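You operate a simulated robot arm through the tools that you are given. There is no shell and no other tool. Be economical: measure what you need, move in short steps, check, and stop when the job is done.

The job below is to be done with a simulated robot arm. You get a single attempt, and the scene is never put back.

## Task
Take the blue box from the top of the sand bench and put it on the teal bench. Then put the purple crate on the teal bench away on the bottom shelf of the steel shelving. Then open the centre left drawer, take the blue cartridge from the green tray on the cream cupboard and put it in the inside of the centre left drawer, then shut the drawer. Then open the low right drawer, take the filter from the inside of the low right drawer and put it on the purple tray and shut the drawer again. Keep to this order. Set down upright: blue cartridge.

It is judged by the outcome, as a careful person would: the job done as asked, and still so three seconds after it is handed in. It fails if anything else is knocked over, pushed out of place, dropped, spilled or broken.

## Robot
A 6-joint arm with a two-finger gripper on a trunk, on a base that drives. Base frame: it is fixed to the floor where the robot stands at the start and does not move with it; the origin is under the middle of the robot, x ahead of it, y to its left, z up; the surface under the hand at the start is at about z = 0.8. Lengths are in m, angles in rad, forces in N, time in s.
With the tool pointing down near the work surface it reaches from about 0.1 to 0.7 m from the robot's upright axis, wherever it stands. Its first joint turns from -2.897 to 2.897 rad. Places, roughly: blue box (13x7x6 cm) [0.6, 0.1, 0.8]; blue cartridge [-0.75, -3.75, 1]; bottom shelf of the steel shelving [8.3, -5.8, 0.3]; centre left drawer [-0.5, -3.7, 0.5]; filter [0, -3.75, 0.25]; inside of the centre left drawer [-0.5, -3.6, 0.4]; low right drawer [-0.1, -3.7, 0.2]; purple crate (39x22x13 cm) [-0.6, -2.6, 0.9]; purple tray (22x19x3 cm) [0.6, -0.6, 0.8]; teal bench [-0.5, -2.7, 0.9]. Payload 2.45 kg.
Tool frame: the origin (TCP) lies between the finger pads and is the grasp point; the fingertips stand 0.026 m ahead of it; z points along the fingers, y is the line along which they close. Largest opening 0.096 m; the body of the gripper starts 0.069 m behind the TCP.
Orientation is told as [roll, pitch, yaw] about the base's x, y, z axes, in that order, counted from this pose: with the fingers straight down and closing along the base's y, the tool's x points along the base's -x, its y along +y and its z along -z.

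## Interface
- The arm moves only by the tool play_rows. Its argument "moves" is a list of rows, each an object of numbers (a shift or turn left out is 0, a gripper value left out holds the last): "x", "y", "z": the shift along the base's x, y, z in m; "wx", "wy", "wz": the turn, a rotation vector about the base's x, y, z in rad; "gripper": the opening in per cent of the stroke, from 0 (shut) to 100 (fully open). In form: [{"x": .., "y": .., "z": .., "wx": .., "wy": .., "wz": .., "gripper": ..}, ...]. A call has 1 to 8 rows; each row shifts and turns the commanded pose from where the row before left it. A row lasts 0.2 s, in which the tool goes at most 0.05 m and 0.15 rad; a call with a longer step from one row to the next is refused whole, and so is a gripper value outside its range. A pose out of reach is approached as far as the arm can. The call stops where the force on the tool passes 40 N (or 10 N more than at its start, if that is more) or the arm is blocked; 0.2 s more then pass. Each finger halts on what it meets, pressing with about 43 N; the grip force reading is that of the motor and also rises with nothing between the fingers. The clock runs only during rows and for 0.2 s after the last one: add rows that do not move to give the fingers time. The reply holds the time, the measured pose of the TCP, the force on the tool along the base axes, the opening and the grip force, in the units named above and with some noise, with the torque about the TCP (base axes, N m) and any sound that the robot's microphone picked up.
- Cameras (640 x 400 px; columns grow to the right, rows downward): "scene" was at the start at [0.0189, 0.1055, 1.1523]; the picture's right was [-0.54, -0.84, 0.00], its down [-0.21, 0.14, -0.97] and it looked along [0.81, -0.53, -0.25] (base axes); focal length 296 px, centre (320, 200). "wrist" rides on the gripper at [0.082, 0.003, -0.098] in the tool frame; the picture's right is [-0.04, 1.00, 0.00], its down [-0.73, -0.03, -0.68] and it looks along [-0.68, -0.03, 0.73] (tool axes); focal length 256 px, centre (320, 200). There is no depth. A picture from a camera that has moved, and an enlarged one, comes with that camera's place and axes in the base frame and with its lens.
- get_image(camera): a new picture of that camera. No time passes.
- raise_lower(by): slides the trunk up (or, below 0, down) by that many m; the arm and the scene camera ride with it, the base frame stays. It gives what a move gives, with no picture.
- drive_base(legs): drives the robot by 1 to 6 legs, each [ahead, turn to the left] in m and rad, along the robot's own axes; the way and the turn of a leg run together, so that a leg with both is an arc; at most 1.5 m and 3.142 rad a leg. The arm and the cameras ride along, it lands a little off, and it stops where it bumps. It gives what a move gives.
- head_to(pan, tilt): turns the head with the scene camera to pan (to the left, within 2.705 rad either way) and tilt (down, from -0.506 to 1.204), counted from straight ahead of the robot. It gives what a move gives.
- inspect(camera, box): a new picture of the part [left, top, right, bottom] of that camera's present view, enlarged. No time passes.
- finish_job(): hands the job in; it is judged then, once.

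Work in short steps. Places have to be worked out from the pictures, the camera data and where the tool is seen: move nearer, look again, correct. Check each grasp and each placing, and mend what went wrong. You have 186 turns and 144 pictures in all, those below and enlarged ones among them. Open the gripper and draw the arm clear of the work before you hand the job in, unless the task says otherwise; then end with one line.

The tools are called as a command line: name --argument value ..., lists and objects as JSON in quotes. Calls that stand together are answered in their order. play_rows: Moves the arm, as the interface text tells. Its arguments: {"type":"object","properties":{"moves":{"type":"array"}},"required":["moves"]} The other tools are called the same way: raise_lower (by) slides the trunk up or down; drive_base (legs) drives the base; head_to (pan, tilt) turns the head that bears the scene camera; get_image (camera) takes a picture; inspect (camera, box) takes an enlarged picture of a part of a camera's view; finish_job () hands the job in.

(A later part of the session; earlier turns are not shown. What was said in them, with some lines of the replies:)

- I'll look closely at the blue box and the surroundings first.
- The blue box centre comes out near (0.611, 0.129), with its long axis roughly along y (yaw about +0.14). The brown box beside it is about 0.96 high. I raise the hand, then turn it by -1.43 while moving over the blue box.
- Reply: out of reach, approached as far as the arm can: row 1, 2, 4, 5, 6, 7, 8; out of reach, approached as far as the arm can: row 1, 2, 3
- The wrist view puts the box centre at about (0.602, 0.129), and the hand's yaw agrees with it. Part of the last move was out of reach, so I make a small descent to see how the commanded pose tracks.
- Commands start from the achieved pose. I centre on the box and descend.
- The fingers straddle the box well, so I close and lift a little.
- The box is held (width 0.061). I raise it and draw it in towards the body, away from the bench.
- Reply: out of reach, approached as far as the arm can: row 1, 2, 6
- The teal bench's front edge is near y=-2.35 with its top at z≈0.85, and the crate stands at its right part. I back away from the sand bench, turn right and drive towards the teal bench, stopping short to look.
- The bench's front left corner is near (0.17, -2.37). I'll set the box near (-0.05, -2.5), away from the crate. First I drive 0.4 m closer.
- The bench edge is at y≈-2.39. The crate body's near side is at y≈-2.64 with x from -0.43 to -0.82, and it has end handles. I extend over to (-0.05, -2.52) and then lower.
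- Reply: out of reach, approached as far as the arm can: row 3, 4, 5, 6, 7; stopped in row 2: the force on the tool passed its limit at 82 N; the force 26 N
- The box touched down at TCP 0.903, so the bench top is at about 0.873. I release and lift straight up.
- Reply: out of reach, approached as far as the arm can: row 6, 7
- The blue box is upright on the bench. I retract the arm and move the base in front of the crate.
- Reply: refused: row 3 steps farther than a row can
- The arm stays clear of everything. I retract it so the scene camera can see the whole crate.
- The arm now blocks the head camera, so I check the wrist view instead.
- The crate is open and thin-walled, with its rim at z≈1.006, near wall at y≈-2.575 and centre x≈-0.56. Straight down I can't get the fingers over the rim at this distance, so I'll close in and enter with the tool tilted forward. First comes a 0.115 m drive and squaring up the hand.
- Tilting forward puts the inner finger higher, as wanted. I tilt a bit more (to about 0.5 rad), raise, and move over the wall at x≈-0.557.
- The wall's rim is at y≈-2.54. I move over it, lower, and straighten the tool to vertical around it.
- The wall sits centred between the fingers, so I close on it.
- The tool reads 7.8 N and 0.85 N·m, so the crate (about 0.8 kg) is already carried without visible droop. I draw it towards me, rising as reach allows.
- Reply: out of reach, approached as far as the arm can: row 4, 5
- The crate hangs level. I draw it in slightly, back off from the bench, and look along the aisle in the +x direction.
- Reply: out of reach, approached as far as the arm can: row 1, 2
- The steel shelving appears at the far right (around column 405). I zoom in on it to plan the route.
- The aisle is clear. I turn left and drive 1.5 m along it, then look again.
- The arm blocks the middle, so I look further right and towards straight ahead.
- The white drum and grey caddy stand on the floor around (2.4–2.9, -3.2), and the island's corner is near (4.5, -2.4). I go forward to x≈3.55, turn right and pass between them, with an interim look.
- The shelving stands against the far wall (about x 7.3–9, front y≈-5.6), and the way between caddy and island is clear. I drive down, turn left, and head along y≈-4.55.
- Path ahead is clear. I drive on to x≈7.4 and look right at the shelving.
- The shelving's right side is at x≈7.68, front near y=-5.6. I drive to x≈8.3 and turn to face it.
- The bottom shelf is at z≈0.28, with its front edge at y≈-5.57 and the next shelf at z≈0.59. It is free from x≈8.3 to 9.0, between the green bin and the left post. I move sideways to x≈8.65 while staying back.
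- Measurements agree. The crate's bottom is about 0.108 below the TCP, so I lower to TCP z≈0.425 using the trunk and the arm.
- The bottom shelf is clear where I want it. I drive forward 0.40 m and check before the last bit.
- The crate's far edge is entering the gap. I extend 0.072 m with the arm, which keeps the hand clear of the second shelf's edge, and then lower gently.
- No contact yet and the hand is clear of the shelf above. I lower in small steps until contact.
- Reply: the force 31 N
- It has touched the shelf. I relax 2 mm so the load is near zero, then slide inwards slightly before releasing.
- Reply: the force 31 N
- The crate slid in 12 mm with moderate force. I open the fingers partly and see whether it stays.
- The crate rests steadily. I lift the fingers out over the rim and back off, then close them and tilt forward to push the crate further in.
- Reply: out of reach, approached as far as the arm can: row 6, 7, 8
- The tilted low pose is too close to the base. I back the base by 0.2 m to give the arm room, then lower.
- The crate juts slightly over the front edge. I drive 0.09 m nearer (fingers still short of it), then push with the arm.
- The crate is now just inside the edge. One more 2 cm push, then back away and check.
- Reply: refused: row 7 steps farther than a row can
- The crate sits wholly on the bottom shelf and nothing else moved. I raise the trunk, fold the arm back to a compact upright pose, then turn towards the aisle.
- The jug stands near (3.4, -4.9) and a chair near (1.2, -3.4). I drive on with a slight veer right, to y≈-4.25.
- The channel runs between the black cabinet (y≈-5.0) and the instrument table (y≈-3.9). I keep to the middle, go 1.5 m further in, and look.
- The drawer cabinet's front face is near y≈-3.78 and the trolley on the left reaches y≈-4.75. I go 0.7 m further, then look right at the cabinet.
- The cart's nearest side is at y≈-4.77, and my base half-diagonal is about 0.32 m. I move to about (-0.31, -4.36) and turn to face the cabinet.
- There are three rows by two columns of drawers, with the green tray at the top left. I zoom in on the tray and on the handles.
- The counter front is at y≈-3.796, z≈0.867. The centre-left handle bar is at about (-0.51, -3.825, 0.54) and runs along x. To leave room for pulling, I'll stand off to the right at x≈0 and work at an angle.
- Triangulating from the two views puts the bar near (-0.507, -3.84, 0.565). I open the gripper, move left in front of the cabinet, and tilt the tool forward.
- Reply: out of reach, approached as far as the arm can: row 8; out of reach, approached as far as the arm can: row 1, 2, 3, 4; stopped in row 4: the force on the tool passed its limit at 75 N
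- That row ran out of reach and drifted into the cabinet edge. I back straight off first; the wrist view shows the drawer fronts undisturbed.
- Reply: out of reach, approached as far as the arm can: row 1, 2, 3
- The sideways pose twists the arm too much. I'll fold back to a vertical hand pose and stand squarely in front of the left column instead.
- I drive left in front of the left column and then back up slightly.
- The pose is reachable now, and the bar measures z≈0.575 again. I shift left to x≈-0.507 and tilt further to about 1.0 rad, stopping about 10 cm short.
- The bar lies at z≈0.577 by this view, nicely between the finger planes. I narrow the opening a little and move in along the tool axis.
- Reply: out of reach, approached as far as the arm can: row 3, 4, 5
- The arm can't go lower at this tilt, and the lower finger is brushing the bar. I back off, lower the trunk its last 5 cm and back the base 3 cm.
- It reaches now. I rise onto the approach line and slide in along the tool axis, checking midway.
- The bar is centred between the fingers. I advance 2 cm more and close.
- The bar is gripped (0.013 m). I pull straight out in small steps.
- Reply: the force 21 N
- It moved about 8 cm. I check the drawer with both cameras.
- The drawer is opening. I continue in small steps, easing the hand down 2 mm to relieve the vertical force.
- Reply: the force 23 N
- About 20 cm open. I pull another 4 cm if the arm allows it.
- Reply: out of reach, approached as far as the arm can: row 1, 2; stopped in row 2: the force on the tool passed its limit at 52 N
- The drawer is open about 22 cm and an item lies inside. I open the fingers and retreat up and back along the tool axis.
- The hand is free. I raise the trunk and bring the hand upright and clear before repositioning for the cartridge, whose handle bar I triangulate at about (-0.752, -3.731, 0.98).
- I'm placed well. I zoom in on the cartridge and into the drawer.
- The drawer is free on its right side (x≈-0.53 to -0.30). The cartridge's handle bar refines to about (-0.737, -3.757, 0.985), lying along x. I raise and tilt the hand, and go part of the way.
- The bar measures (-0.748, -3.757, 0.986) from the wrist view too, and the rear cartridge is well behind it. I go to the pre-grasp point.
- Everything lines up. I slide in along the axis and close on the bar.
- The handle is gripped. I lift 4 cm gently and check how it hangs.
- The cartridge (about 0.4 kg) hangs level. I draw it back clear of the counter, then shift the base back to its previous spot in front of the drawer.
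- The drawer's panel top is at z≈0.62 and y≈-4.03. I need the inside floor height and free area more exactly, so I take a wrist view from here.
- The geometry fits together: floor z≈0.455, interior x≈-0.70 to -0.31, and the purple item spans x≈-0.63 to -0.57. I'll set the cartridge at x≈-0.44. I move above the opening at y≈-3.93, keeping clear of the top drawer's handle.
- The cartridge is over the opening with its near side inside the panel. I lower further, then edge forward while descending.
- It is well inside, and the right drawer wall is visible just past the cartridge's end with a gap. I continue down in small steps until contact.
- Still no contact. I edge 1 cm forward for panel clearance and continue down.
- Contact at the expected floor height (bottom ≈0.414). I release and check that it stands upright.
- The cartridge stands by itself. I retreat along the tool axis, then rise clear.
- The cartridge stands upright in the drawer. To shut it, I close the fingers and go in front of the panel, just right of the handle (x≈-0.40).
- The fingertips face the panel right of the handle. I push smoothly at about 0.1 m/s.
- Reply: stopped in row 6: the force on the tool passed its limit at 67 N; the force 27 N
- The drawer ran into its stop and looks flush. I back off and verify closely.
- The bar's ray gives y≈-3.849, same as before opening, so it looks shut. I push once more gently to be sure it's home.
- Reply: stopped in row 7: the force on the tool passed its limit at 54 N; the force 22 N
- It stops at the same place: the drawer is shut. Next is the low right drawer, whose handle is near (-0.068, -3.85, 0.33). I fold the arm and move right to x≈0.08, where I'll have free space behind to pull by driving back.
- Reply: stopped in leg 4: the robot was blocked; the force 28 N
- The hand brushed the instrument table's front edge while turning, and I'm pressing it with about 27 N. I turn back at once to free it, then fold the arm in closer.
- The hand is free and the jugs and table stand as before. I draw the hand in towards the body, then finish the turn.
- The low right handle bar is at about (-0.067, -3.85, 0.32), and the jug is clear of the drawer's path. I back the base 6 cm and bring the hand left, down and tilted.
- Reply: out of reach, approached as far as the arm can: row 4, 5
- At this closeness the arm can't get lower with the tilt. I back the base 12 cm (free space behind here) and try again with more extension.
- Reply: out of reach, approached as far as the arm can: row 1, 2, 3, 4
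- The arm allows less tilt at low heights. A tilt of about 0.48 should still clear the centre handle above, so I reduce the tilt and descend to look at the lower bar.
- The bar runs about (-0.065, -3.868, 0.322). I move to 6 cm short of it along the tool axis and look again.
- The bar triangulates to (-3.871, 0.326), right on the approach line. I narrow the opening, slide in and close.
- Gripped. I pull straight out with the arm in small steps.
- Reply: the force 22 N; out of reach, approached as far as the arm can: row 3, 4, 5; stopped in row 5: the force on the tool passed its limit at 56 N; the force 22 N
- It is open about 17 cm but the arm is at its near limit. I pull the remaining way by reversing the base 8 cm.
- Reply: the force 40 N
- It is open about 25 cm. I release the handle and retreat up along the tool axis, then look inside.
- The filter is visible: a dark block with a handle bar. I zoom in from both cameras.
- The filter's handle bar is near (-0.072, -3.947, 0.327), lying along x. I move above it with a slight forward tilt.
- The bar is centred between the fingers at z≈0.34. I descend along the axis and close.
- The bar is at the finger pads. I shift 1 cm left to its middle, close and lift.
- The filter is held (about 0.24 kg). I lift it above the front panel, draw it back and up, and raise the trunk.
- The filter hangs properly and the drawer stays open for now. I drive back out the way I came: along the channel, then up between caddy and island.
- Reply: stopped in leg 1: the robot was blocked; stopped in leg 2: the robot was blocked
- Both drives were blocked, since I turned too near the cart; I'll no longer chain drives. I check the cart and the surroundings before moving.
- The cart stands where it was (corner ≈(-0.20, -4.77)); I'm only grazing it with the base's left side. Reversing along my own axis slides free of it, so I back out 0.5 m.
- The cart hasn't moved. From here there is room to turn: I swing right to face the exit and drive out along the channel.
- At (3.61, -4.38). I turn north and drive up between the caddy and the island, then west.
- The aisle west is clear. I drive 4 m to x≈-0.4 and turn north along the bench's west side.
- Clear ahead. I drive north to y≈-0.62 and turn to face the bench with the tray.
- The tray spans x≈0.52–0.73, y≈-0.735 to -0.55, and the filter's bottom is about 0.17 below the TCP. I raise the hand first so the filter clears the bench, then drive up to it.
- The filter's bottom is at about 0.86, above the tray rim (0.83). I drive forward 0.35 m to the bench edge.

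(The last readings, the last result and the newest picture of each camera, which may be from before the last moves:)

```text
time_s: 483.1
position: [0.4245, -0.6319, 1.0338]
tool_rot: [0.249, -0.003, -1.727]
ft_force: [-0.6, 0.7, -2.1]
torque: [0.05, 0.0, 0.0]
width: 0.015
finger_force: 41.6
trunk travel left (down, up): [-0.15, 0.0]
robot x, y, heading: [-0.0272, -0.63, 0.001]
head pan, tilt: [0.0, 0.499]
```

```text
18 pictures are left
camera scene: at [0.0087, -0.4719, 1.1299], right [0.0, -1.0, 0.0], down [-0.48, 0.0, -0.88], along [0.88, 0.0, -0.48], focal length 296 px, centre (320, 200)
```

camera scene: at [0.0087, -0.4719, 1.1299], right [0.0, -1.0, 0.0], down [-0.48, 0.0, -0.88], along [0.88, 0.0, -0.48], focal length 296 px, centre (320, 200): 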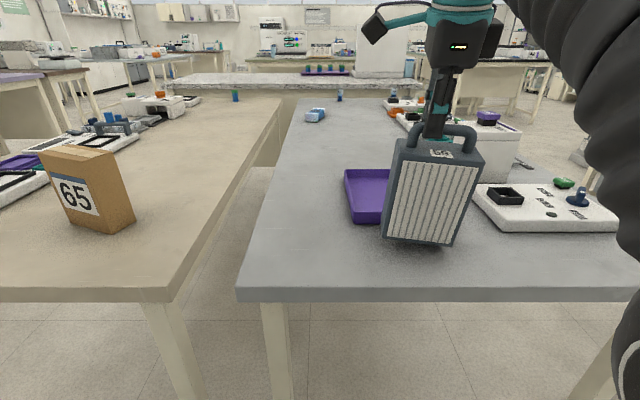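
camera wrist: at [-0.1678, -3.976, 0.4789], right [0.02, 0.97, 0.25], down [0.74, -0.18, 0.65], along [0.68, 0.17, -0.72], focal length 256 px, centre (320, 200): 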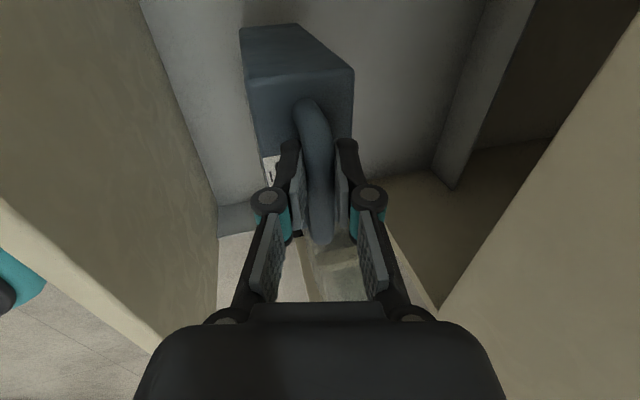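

I'm at the bench edge and all is clear. I extend over the tray while tilting forward a little, since that raises the reach.

play_rows --moves '[{"x": 0.022, "y": -0.001, "wx": -0.008, "wy": -0.05}, {"x": 0.025, "y": -0.002, "wx": -0.008, "wy": -0.05}, {"x": 0.025, "y": -0.002, "wx": -0.008, "wy": -0.05}, {"x": 0.025, "y": -0.002, "wx": -0.008, "wy": -0.05}, {"x": 0.025, "y": -0.002, "wx": -0.008, "wy": -0.05}, {"x": 0.023, "y": -0.001, "wx": -0.008, "wy": -0.05}, {}]'

get_image --camera "wrist"

get_image --camera "scene"

```text
time_s: 484.8
position: [0.5708, -0.6415, 1.0352]
tool_rot: [0.554, -0.002, -1.73]
ft_force: [0.1, 0.6, -2.4]
torque: [0.02, 0.12, -0.05]
width: 0.015
finger_force: 41.0
trunk travel left (down, up): [-0.15, 0.0]
robot x, y, heading: [-0.0267, -0.6298, -0.001]
head pan, tilt: [0.0, 0.499]
```

```text
17 pictures are left
camera wrist: at [0.5372, -0.5517, 1.119], right [0.83, -0.17, 0.53], down [-0.49, -0.66, 0.56], along [0.25, -0.73, -0.64], focal length 256 px, centre (320, 200)
```

wrist: 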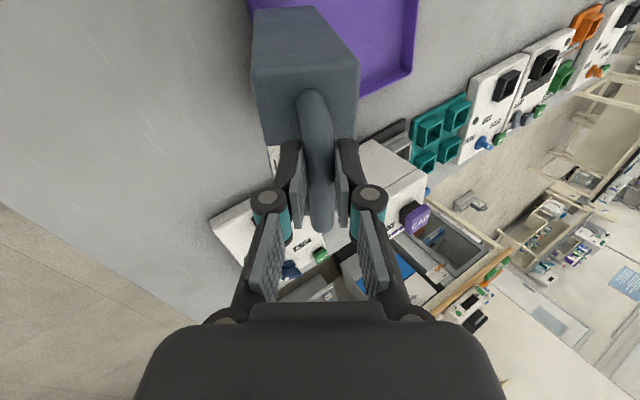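

```text
16 pictures are left
camera scene: at [0.0088, -0.4719, 1.1298], right [0.0, -1.0, 0.0], down [-0.48, 0.0, -0.88], along [0.88, 0.0, -0.48], focal length 296 px, centre (320, 200)
```

scene: 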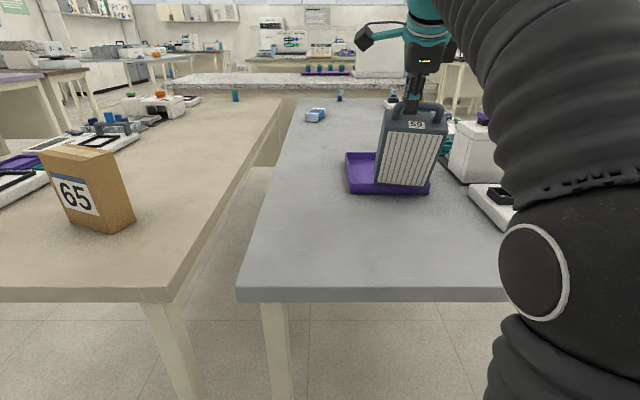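

Careful: the scene view shows the filter's bottom caught the tray's near rim and slid the tray about 12 cm further in. The filter is still outside it. I retreat, then tilt the filter more so it clears the rim. I'll go in over the rim and draw the tray back to its place with the filter.

play_rows --moves '[{"x": -0.04}, {"x": -0.04}, {"x": -0.02, "wx": -0.012, "wy": -0.08}, {"z": 0.005, "wx": -0.014, "wy": -0.09}, {"z": 0.005, "wx": -0.014, "wy": -0.09}, {"wx": -0.014, "wy": -0.09}, {"wx": -0.014, "wy": -0.09}, {}]'

get_image --camera "scene"

```text
time_s: 486.6
position: [0.4703, -0.6413, 1.0426]
tool_rot: [1.0, 0.0, -1.729]
ft_force: [-0.1, 0.4, -1.7]
torque: [0.07, 0.25, 0.0]
width: 0.015
finger_force: 40.7
trunk travel left (down, up): [-0.15, 0.0]
robot x, y, heading: [-0.0248, -0.6311, -0.003]
head pan, tilt: [0.0, 0.499]
```

```text
15 pictures are left
camera scene: at [0.0087, -0.4719, 1.1299], right [0.0, -1.0, 0.0], down [-0.48, 0.0, -0.88], along [0.88, 0.0, -0.48], focal length 296 px, centre (320, 200)
```

scene: 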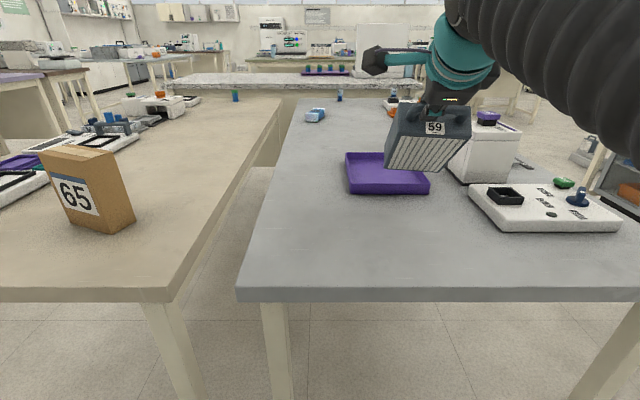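

The tilt lifts the filter's bottom to about 0.90, and the tray has shifted only in x. I go forward over the rim, then lower inside the tray.

play_rows --moves '[{"x": 0.03}, {"x": 0.035}, {"x": 0.035}, {"x": 0.035}, {}, {"z": -0.02}, {"z": -0.02}, {}]'

get_image --camera "scene"

```text
time_s: 488.4
position: [0.6046, -0.644, 1.0028]
tool_rot: [0.998, 0.001, -1.73]
ft_force: [0.2, 0.8, -2.6]
torque: [0.07, 0.21, -0.03]
width: 0.0148
finger_force: 41.1
trunk travel left (down, up): [-0.15, 0.0]
robot x, y, heading: [-0.0252, -0.6341, -0.004]
head pan, tilt: [0.0, 0.499]
```

```text
14 pictures are left
camera scene: at [0.0088, -0.4719, 1.1299], right [0.0, -1.0, 0.0], down [-0.48, 0.0, -0.88], along [0.88, 0.0, -0.48], focal length 296 px, centre (320, 200)
```

scene: 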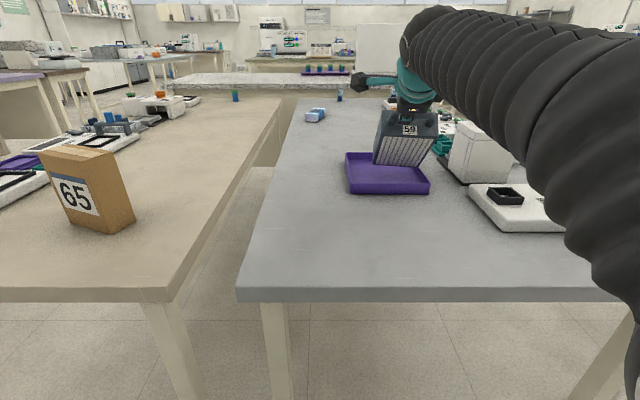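

The filter is inside over the tray, and the tray stays put. I lower in small steps until it touches.

play_rows --moves '[{"z": -0.015}, {"z": -0.012}, {"z": -0.01}, {"z": -0.008}, {}]'

```text
time_s: 489.6
position: [0.605, -0.6412, 0.9589]
tool_rot: [0.997, -0.001, -1.728]
ft_force: [-2.1, 1.7, 2.0]
torque: [-0.16, -0.1, 0.07]
width: 0.015
finger_force: 40.4
trunk travel left (down, up): [-0.15, 0.0]
robot x, y, heading: [-0.0273, -0.6299, -0.003]
head pan, tilt: [0.0, 0.499]
```

Light contact with the tray floor. I draw the filter back 14 cm, so that it brings the tray along by its near rim.

play_rows --moves '[{"x": -0.02}, {"x": -0.02}, {"x": -0.02}, {"x": -0.02}, {"x": -0.02}, {"x": -0.02}, {"x": -0.01}, {}]'

get_image --camera "scene"

```text
time_s: 491.4
position: [0.4751, -0.6414, 0.9588]
tool_rot: [0.999, 0.001, -1.729]
ft_force: [0.1, -0.9, -0.9]
torque: [0.05, -0.05, -0.09]
width: 0.0147
finger_force: 40.8
trunk travel left (down, up): [-0.15, 0.0]
robot x, y, heading: [-0.0198, -0.6298, -0.0]
head pan, tilt: [0.0, 0.499]
```

```text
13 pictures are left
camera scene: at [0.0087, -0.4719, 1.1299], right [0.0, -1.0, 0.0], down [-0.48, 0.0, -0.88], along [0.88, 0.0, -0.48], focal length 296 px, centre (320, 200)
```

scene: 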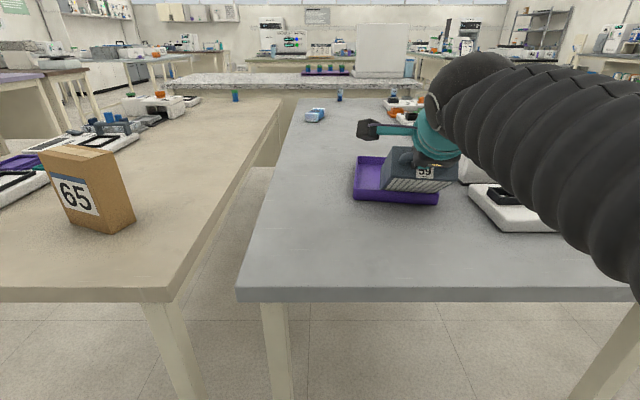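

The tray has come back about 4–5 cm. I continue drawing it back another 8 cm.

play_rows --moves '[{"x": -0.02}, {"x": -0.02}, {"x": -0.02}, {"x": -0.015}, {"x": -0.01}, {}]'

inspect --camera "scene" --box '[280, 110, 520, 260]'

```text
time_s: 492.8
position: [0.3897, -0.6415, 0.9596]
tool_rot: [0.998, 0.0, -1.729]
ft_force: [0.0, -0.2, -0.6]
torque: [0.14, 0.03, -0.02]
width: 0.0152
finger_force: 41.4
trunk travel left (down, up): [-0.15, 0.0]
robot x, y, heading: [-0.0182, -0.6269, -0.004]
head pan, tilt: [0.0, 0.499]
```

```text
2.67 times, centred on (400, 185) of scene
camera zoom: at [0.0087, -0.4719, 1.1299], right [0.0, -1.0, 0.0], down [-0.48, 0.0, -0.88], along [0.88, 0.0, -0.48], focal length 790 px, centre (107, 240)
```

zoom: 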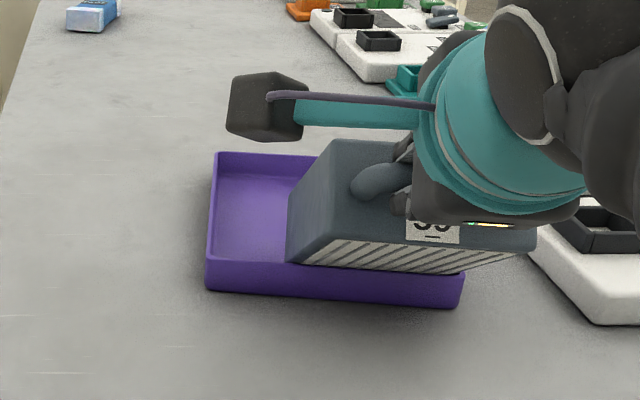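

The tray is back in place to within about 1.5 cm (near edge at x≈0.51–0.53). The filter needn't stand upright and there isn't reach to do so, so I lay it down gently: tilt further, forward and down onto its face.

play_rows --moves '[{"x": 0.02, "z": -0.008, "wx": -0.008, "wy": -0.05}, {"x": 0.02, "z": -0.01, "wx": -0.008, "wy": -0.05}, {"x": 0.02, "z": -0.012, "wx": -0.008, "wy": -0.05}, {"x": 0.02, "z": -0.014, "wx": -0.008, "wy": -0.05}, {"x": 0.02, "z": -0.015, "wx": -0.008, "wy": -0.05}, {}]'

inspect --camera "scene" --box '[280, 110, 520, 260]'

```text
time_s: 494.1
position: [0.4896, -0.6415, 0.8987]
tool_rot: [1.25, 0.001, -1.728]
ft_force: [-0.1, 0.1, -2.4]
torque: [0.05, 0.23, 0.02]
width: 0.0149
finger_force: 40.3
trunk travel left (down, up): [-0.15, 0.0]
robot x, y, heading: [-0.0202, -0.6287, -0.005]
head pan, tilt: [0.0, 0.499]
```

```text
2.67 times, centred on (400, 185) of scene
camera zoom: at [0.0087, -0.4719, 1.1298], right [0.0, -1.0, 0.0], down [-0.48, 0.0, -0.88], along [0.88, 0.0, -0.48], focal length 790 px, centre (107, 240)
```

zoom: 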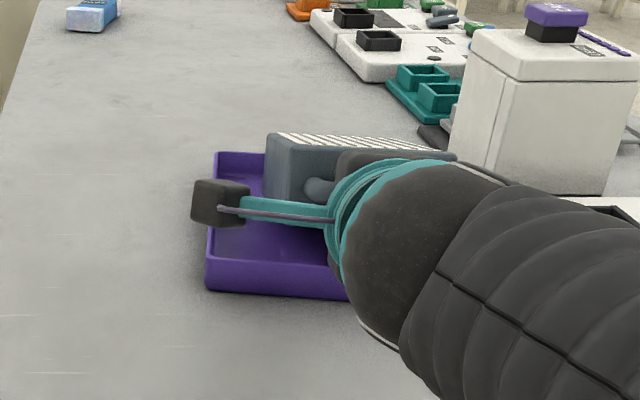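

The filter is now nearly lying, its bottom pointing into the tray and nothing touching. I lower gently with a little forward shift until it rests.

play_rows --moves '[{"x": 0.008, "z": -0.01}, {"x": 0.008, "z": -0.01}, {"x": 0.006, "z": -0.008}, {"x": 0.004, "z": -0.006}, {}]'

get_image --camera "wrist"

```text
time_s: 495.4
position: [0.5135, -0.6433, 0.8745]
tool_rot: [1.244, -0.001, -1.726]
ft_force: [0.3, 1.2, -0.9]
torque: [-0.02, 0.04, 0.09]
width: 0.0146
finger_force: 41.0
out of reach, approached as far as the arm can: row 3, 4
trunk travel left (down, up): [-0.15, 0.0]
robot x, y, heading: [-0.0192, -0.6323, -0.01]
head pan, tilt: [0.0, 0.499]
```

```text
10 pictures are left
camera wrist: at [0.4363, -0.5481, 0.9084], right [0.31, -0.09, 0.95], down [-0.76, -0.62, 0.19], along [0.57, -0.78, -0.26], focal length 256 px, centre (320, 200)
```

wrist: 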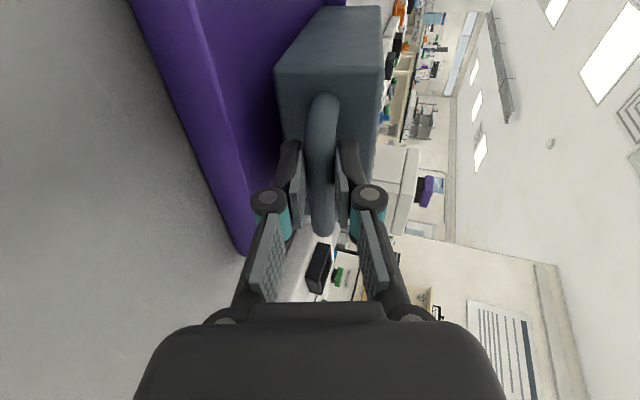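

It is nearly flat (the handle end is about 2.5 cm up), and the arm is at its low limit for this tilt. I ease the tilt back slightly while lowering, letting the bar turn in the grip as the filter settles.

play_rows --moves '[{"wx": 0.008, "wy": 0.05, "z": -0.004}, {"wx": 0.008, "wy": 0.05, "z": -0.005}, {"wx": 0.008, "wy": 0.05, "z": -0.005}, {"z": -0.004}, {}]'

```text
time_s: 496.6
position: [0.5127, -0.6437, 0.8563]
tool_rot: [1.099, 0.001, -1.73]
ft_force: [0.3, -0.5, -0.1]
torque: [-0.13, -0.05, -0.09]
width: 0.0146
finger_force: 40.6
trunk travel left (down, up): [-0.15, 0.0]
robot x, y, heading: [-0.0239, -0.6285, -0.01]
head pan, tilt: [0.0, 0.499]
```

play_rows --moves '[{"z": -0.004}, {"z": -0.004}, {}]'

inspect --camera "scene" --box '[280, 110, 520, 260]'

```text
time_s: 497.4
position: [0.5119, -0.6453, 0.8522]
tool_rot: [1.107, 0.001, -1.728]
ft_force: [6.6, -1.4, 27.3]
torque: [-0.53, -0.28, -0.03]
width: 0.0147
finger_force: 41.3
trunk travel left (down, up): [-0.15, 0.0]
robot x, y, heading: [-0.0232, -0.6278, -0.004]
head pan, tilt: [0.0, 0.499]
```

```text
2.67 times, centred on (400, 185) of scene
camera zoom: at [0.0078, -0.4719, 1.1303], right [0.0, -1.0, 0.0], down [-0.48, 0.0, -0.88], along [0.88, 0.0, -0.48], focal length 790 px, centre (107, 240)
```

zoom: 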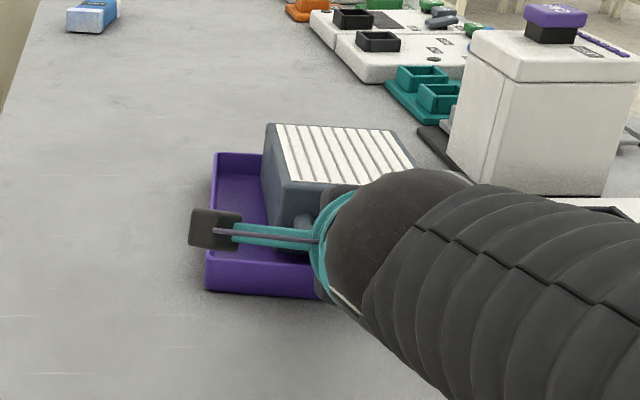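

The filter lies flat in the tray with the grille up, and the lower finger is just on the near rim. I relieve 4 mm, nudge 2 cm further in, then release.

play_rows --moves '[{"z": 0.005}, {"x": 0.01}, {"x": 0.01}, {}, {"gripper": 25}, {}, {}]'

get_image --camera "wrist"

```text
time_s: 498.9
position: [0.5333, -0.6451, 0.8531]
tool_rot: [1.1, 0.0, -1.73]
ft_force: [-0.5, -0.3, 4.0]
torque: [-0.02, 0.01, 0.0]
width: 0.0226
finger_force: 0.0
trunk travel left (down, up): [-0.15, 0.0]
robot x, y, heading: [-0.022, -0.6296, -0.001]
head pan, tilt: [0.0, 0.499]
```

```text
8 pictures are left
camera wrist: at [0.463, -0.5501, 0.9006], right [0.44, -0.11, 0.89], down [-0.73, -0.63, 0.28], along [0.53, -0.77, -0.36], focal length 256 px, centre (320, 200)
```

wrist: 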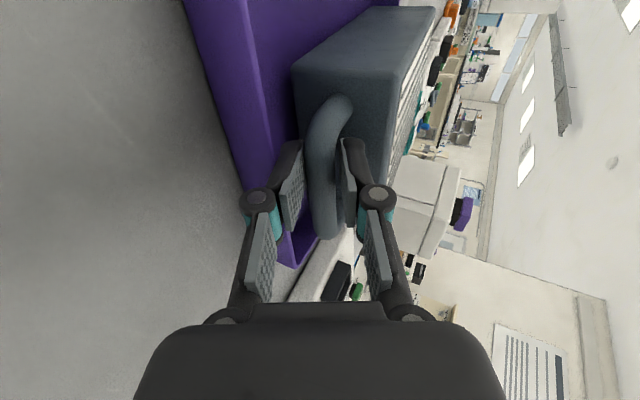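

It rests by itself in the tray. I withdraw straight back along the finger direction.

play_rows --moves '[{"x": -0.009, "y": 0.001, "z": 0.005}, {"x": -0.018, "y": 0.003, "z": 0.009}, {"x": -0.026, "y": 0.004, "z": 0.014}, {"x": -0.026, "y": 0.004, "z": 0.014}, {"x": -0.03, "z": 0.03}, {"x": -0.02, "z": 0.04}, {}]'

get_image --camera "scene"

```text
time_s: 500.6
position: [0.4041, -0.6315, 0.9661]
tool_rot: [1.099, -0.001, -1.729]
ft_force: [-0.2, 0.3, -0.2]
torque: [0.01, 0.01, -0.01]
width: 0.0242
finger_force: 0.0
trunk travel left (down, up): [-0.15, 0.0]
robot x, y, heading: [-0.0252, -0.6262, -0.005]
head pan, tilt: [0.0, 0.499]
```

```text
7 pictures are left
camera scene: at [0.0086, -0.4719, 1.1299], right [0.0, -1.0, 0.0], down [-0.48, 0.0, -0.88], along [0.88, 0.0, -0.48], focal length 296 px, centre (320, 200)
```

scene: 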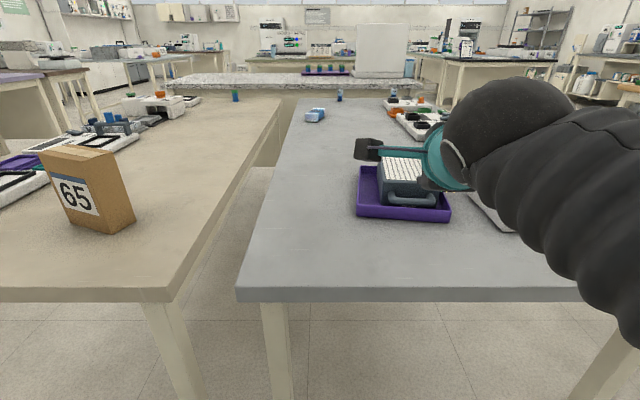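

The filter rests on the tray, and the tray is within about 2 cm of its original place. Now I go back to shut the drawer: I fold the arm and back away.

play_rows --moves '[{"z": 0.02, "wx": 0.02, "wy": 0.13, "gripper": 0}, {"wx": 0.02, "wy": 0.13}, {"wx": 0.02, "wy": 0.13}, {"wx": 0.02, "wy": 0.13}, {"wx": 0.02, "wy": 0.13}, {"wx": 0.02, "wy": 0.13, "x": -0.03}, {"wx": 0.02, "wy": 0.13, "x": -0.03}, {}]'

drive_base --legs '[[-0.37, 0], [0, -1.565], [1.07, 0], [0, 1.571]]'

```text
time_s: 502.4
position: [0.3431, -0.6344, 0.9877]
tool_rot: [0.177, -0.003, -1.728]
ft_force: [0.2, 0.2, -0.1]
torque: [-0.03, 0.0, 0.01]
width: 0.0
finger_force: 29.0
trunk travel left (down, up): [-0.15, 0.0]
robot x, y, heading: [-0.0232, -0.6297, -0.003]
head pan, tilt: [0.0, 0.499]
```

```text
time_s: 517.5
position: [-0.0196, -1.7181, 0.9876]
tool_rot: [0.179, -0.003, -1.71]
ft_force: [-0.1, -0.3, -0.8]
torque: [-0.02, 0.02, -0.03]
width: 0.0
finger_force: 28.9
trunk travel left (down, up): [-0.15, 0.0]
robot x, y, heading: [-0.39, -1.7189, 0.014]
head pan, tilt: [0.0, 0.499]
```

Back in the aisle at (-0.39, -1.72). I drive east 4 m, checking the pose before the turn.

drive_base --legs '[[0, -0.012], [1.5, 0], [1.5, 0], [1.0, 0], [0, -1.571]]'

```text
time_s: 540.6
position: [3.5378, -2.099, 0.987]
tool_rot: [0.176, -0.004, 2.993]
ft_force: [-0.3, -0.3, -0.2]
torque: [0.01, 0.01, 0.02]
width: 0.0
finger_force: 28.7
trunk travel left (down, up): [-0.15, 0.0]
robot x, y, heading: [3.5382, -1.7289, -1.565]
head pan, tilt: [0.0, 0.499]
```

I drive south to y≈-4.38 and turn west into the channel.

drive_base --legs '[[1.5, 0], [1.15, 0], [0, -1.575]]'

```text
time_s: 557.5
position: [3.1885, -4.4014, 0.9871]
tool_rot: [0.18, -0.004, 1.389]
ft_force: [0.0, 0.2, 0.2]
torque: [-0.05, -0.01, 0.01]
width: 0.0001
finger_force: 28.5
trunk travel left (down, up): [-0.15, 0.0]
robot x, y, heading: [3.558, -4.4164, 3.114]
head pan, tilt: [0.0, 0.499]
```

I drive west along the channel in two stretches, then turn to face the cabinet at about (0.31, -4.6).

drive_base --legs '[[0, 0.06], [1.5, 0], [0.9, 0], [0, 0.1], [0.85, 0]]'

```text
time_s: 574.4
position: [-0.0754, -4.6474, 0.9864]
tool_rot: [0.178, -0.004, 1.549]
ft_force: [-0.4, 0.1, 0.1]
torque: [0.01, 0.04, 0.02]
width: 0.0001
finger_force: 28.3
trunk travel left (down, up): [-0.15, 0.0]
robot x, y, heading: [0.2919, -4.6033, -3.01]
head pan, tilt: [0.0, 0.499]
```

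drive_base --legs '[[0, -1.702]]'

head_to --pan 0.15 --tilt 0.7

get_image --camera "scene"

```text
time_s: 578.9
position: [0.2863, -4.2339, 0.988]
tool_rot: [0.178, -0.003, -0.133]
ft_force: [0.2, -1.3, -0.7]
torque: [0.0, 0.02, 0.01]
width: 0.0001
finger_force: 28.1
trunk travel left (down, up): [-0.15, 0.0]
robot x, y, heading: [0.2901, -4.6046, 1.597]
head pan, tilt: [0.0, 0.499]
```

```text
time_s: 579.6
position: [0.2868, -4.2333, 0.9873]
tool_rot: [0.178, -0.004, -0.132]
ft_force: [-0.3, 0.0, 0.0]
torque: [0.02, -0.02, 0.01]
width: 0.0
finger_force: 28.5
trunk travel left (down, up): [-0.15, 0.0]
robot x, y, heading: [0.2905, -4.6045, 1.591]
head pan, tilt: [0.15, 0.7]
```

```text
6 pictures are left
camera scene: at [0.1202, -4.5805, 1.1122], right [0.99, 0.17, 0.0], down [0.11, -0.63, -0.77], along [-0.13, 0.75, -0.64], focal length 296 px, centre (320, 200)
```

scene: 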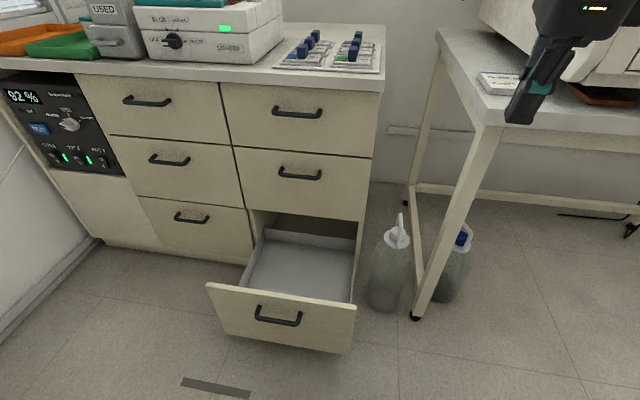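

The drawer is still open, its panel's right end near (0.145, -4.13). I back up 0.2 m for arm room and bring the closed fingers low in front of the panel, right of the handle.

drive_base --legs '[[-0.2, -0.02]]'

raise_lower --by -0.15

play_rows --moves '[{"x": -0.028, "y": 0.01, "z": -0.03, "wx": 0.04, "wz": 0.016}, {"x": -0.028, "y": 0.01, "z": -0.03, "wx": 0.04, "wz": 0.016}, {"x": -0.028, "y": 0.01, "z": -0.03, "wx": 0.04, "wz": 0.016}, {"x": -0.028, "y": 0.01, "z": -0.03, "wx": 0.04, "wz": 0.016}, {"x": -0.028, "y": 0.01, "z": -0.03, "wx": 0.04, "wz": 0.016}, {"x": -0.028, "y": 0.01, "z": -0.03, "wx": 0.04, "wz": 0.016}, {"x": -0.028, "y": 0.01, "z": -0.03, "wx": 0.04, "wz": 0.016}, {"x": -0.026, "y": 0.01, "z": -0.03, "wx": 0.04, "wz": 0.016}]'

play_rows --moves '[{"y": 0.012, "z": -0.04}, {"y": 0.012, "z": -0.04}, {"y": 0.012, "z": -0.04}, {"y": 0.012, "z": -0.04}, {"y": 0.012, "z": -0.04}, {"y": 0.012, "z": -0.04}, {}]'

get_image --camera "wrist"

```text
time_s: 581.2
position: [0.2959, -4.4345, 0.9887]
tool_rot: [0.178, -0.003, -0.151]
ft_force: [-0.5, 0.2, -0.7]
torque: [-0.01, 0.04, -0.01]
width: 0.0002
finger_force: 28.4
trunk travel left (down, up): [-0.15, 0.0]
robot x, y, heading: [0.2921, -4.8034, 1.573]
head pan, tilt: [0.15, 0.7]
```

```text
time_s: 583.0
position: [0.2954, -4.4348, 0.837]
tool_rot: [0.178, -0.004, -0.153]
ft_force: [0.2, 0.0, -0.1]
torque: [-0.01, -0.02, 0.01]
width: 0.0
finger_force: 28.6
trunk travel left (down, up): [0.0, 0.15]
robot x, y, heading: [0.2941, -4.7998, 1.575]
head pan, tilt: [0.15, 0.7]
```

```text
time_s: 584.8
position: [0.0726, -4.3544, 0.5983]
tool_rot: [0.497, 0.025, -0.018]
ft_force: [-0.7, -0.2, -0.2]
torque: [0.01, 0.01, -0.01]
width: 0.0001
finger_force: 28.9
trunk travel left (down, up): [0.0, 0.15]
robot x, y, heading: [0.2924, -4.801, 1.572]
head pan, tilt: [0.15, 0.7]
```

```text
time_s: 586.4
position: [0.0717, -4.2778, 0.3593]
tool_rot: [0.49, 0.025, -0.019]
ft_force: [-0.7, -0.1, 0.4]
torque: [0.0, 0.01, -0.03]
width: 0.0
finger_force: 28.1
trunk travel left (down, up): [0.0, 0.15]
robot x, y, heading: [0.2929, -4.804, 1.574]
head pan, tilt: [0.15, 0.7]
```

```text
5 pictures are left
camera wrist: at [-0.0074, -4.32, 0.4488], right [0.07, 0.88, 0.47], down [0.74, -0.36, 0.57], along [0.67, 0.31, -0.68], focal length 256 px, centre (320, 200)
```

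wrist: 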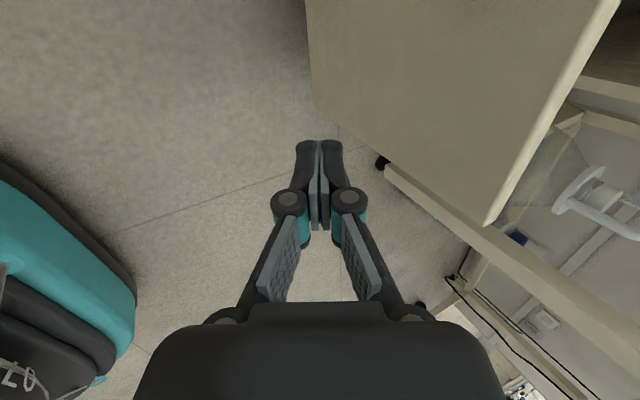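

The fingers are in front of the panel's right part. I lower 3 cm more and push by driving the base forward.

play_rows --moves '[{"z": -0.03, "y": 0.01}, {}]'

drive_base --legs '[[0.36, 0]]'

```text
time_s: 587.0
position: [0.072, -4.2617, 0.3432]
tool_rot: [0.482, 0.024, -0.015]
ft_force: [-0.2, 0.2, 1.2]
torque: [0.02, -0.01, 0.0]
width: 0.0002
finger_force: 28.4
out of reach, approached as far as the arm can: row 1
trunk travel left (down, up): [0.0, 0.15]
robot x, y, heading: [0.2954, -4.8011, 1.572]
head pan, tilt: [0.15, 0.7]
```

```text
time_s: 589.3
position: [0.0787, -3.8954, 0.344]
tool_rot: [0.483, 0.024, -0.026]
ft_force: [-0.3, -1.1, -0.9]
torque: [0.02, 0.0, 0.03]
width: 0.0001
finger_force: 27.9
trunk travel left (down, up): [0.0, 0.15]
robot x, y, heading: [0.2935, -4.4417, 1.565]
head pan, tilt: [0.15, 0.7]
```

Nearly shut. I finish the push with the arm until the stop.

play_rows --moves '[{"y": 0.015}, {"y": 0.015}, {"y": 0.012}, {"y": 0.01}, {"y": 0.01}, {"y": 0.008}, {}]'

get_image --camera "scene"

```text
time_s: 590.2
position: [0.077, -3.8562, 0.3402]
tool_rot: [0.476, 0.019, -0.024]
ft_force: [-0.6, -6.4, 2.6]
torque: [-0.06, 0.03, 0.09]
width: 0.0001
finger_force: 28.4
trunk travel left (down, up): [0.0, 0.15]
robot x, y, heading: [0.2952, -4.441, 1.568]
head pan, tilt: [0.15, 0.7]
stopped in row 4: the force on the tool passed its limit at 56 N (the readings are from after the stop); the commanded pose is now the measured one
```

```text
4 pictures are left
camera scene: at [0.1241, -4.4147, 0.9621], right [0.99, 0.14, 0.0], down [0.09, -0.64, -0.77], along [-0.11, 0.76, -0.64], focal length 296 px, centre (320, 200)
```

scene: 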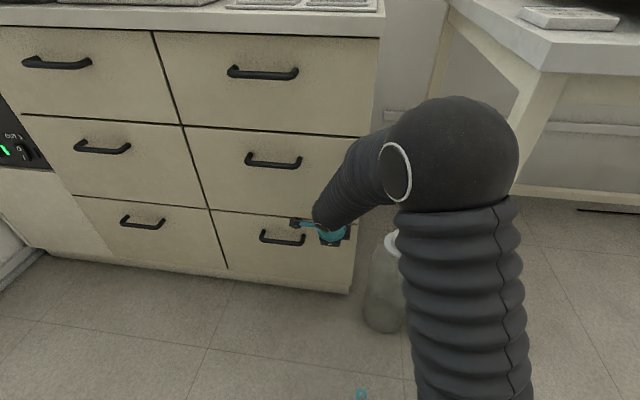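

The drawer hit its stop and is flush. I back the hand off and raise it clear, then take a last look.

play_rows --moves '[{"y": -0.03}, {"y": -0.035, "z": 0.02}, {"y": -0.035, "z": 0.03}, {"y": -0.03, "z": 0.035}, {"y": -0.02, "z": 0.04}, {"z": 0.04, "gripper": 50}, {"z": 0.04}, {"z": 0.04}]'

get_image --camera "scene"

```text
time_s: 592.0
position: [0.0781, -4.0053, 0.588]
tool_rot: [0.476, 0.019, -0.023]
ft_force: [-0.4, -0.7, -0.6]
torque: [-0.03, 0.01, 0.0]
width: 0.0479
finger_force: 0.1
trunk travel left (down, up): [0.0, 0.15]
robot x, y, heading: [0.2933, -4.4399, 1.562]
head pan, tilt: [0.15, 0.7]
```

```text
3 pictures are left
camera scene: at [0.1241, -4.4143, 0.9621], right [0.99, 0.14, 0.0], down [0.09, -0.64, -0.76], along [-0.11, 0.76, -0.64], focal length 296 px, centre (320, 200)
```

scene: 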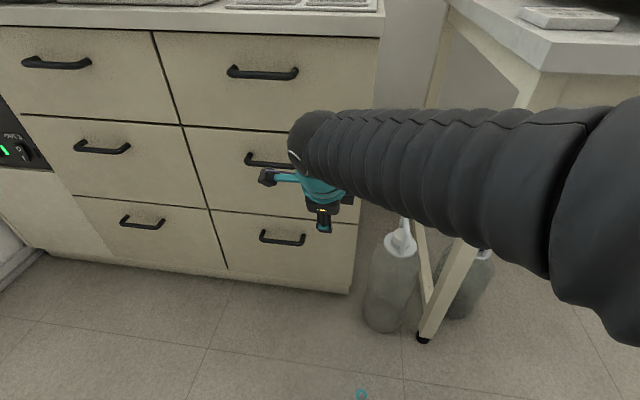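

All drawers are flush, the jugs and table stand, the gripper is open and the arm is clear. I draw it back a little more and hand the job in.

play_rows --moves '[{"y": -0.03, "z": 0.02}, {"y": -0.03, "z": 0.02}, {}, {}]'

finish_job

```text
time_s: 593.0
position: [0.0789, -4.065, 0.6306]
tool_rot: [0.477, 0.018, -0.025]
ft_force: [-0.6, 0.5, -0.2]
torque: [0.01, 0.0, 0.03]
width: 0.0479
finger_force: 0.1
trunk travel left (down, up): [0.0, 0.15]
robot x, y, heading: [0.2909, -4.4415, 1.564]
head pan, tilt: [0.15, 0.7]
```

```text
The job is handed in.
```

The job is done in the order asked and handed in: blue box on the teal bench, crate on the bottom shelf, cartridge upright in the shut centre left drawer, and the filter lying flat on the purple tray with the low right drawer shut. On the way I pushed the tray about 12 cm and drew it back to within about 2 cm, and I bumped the cart and the instrument table; the cart measured unmoved and the table showed no clear shift.
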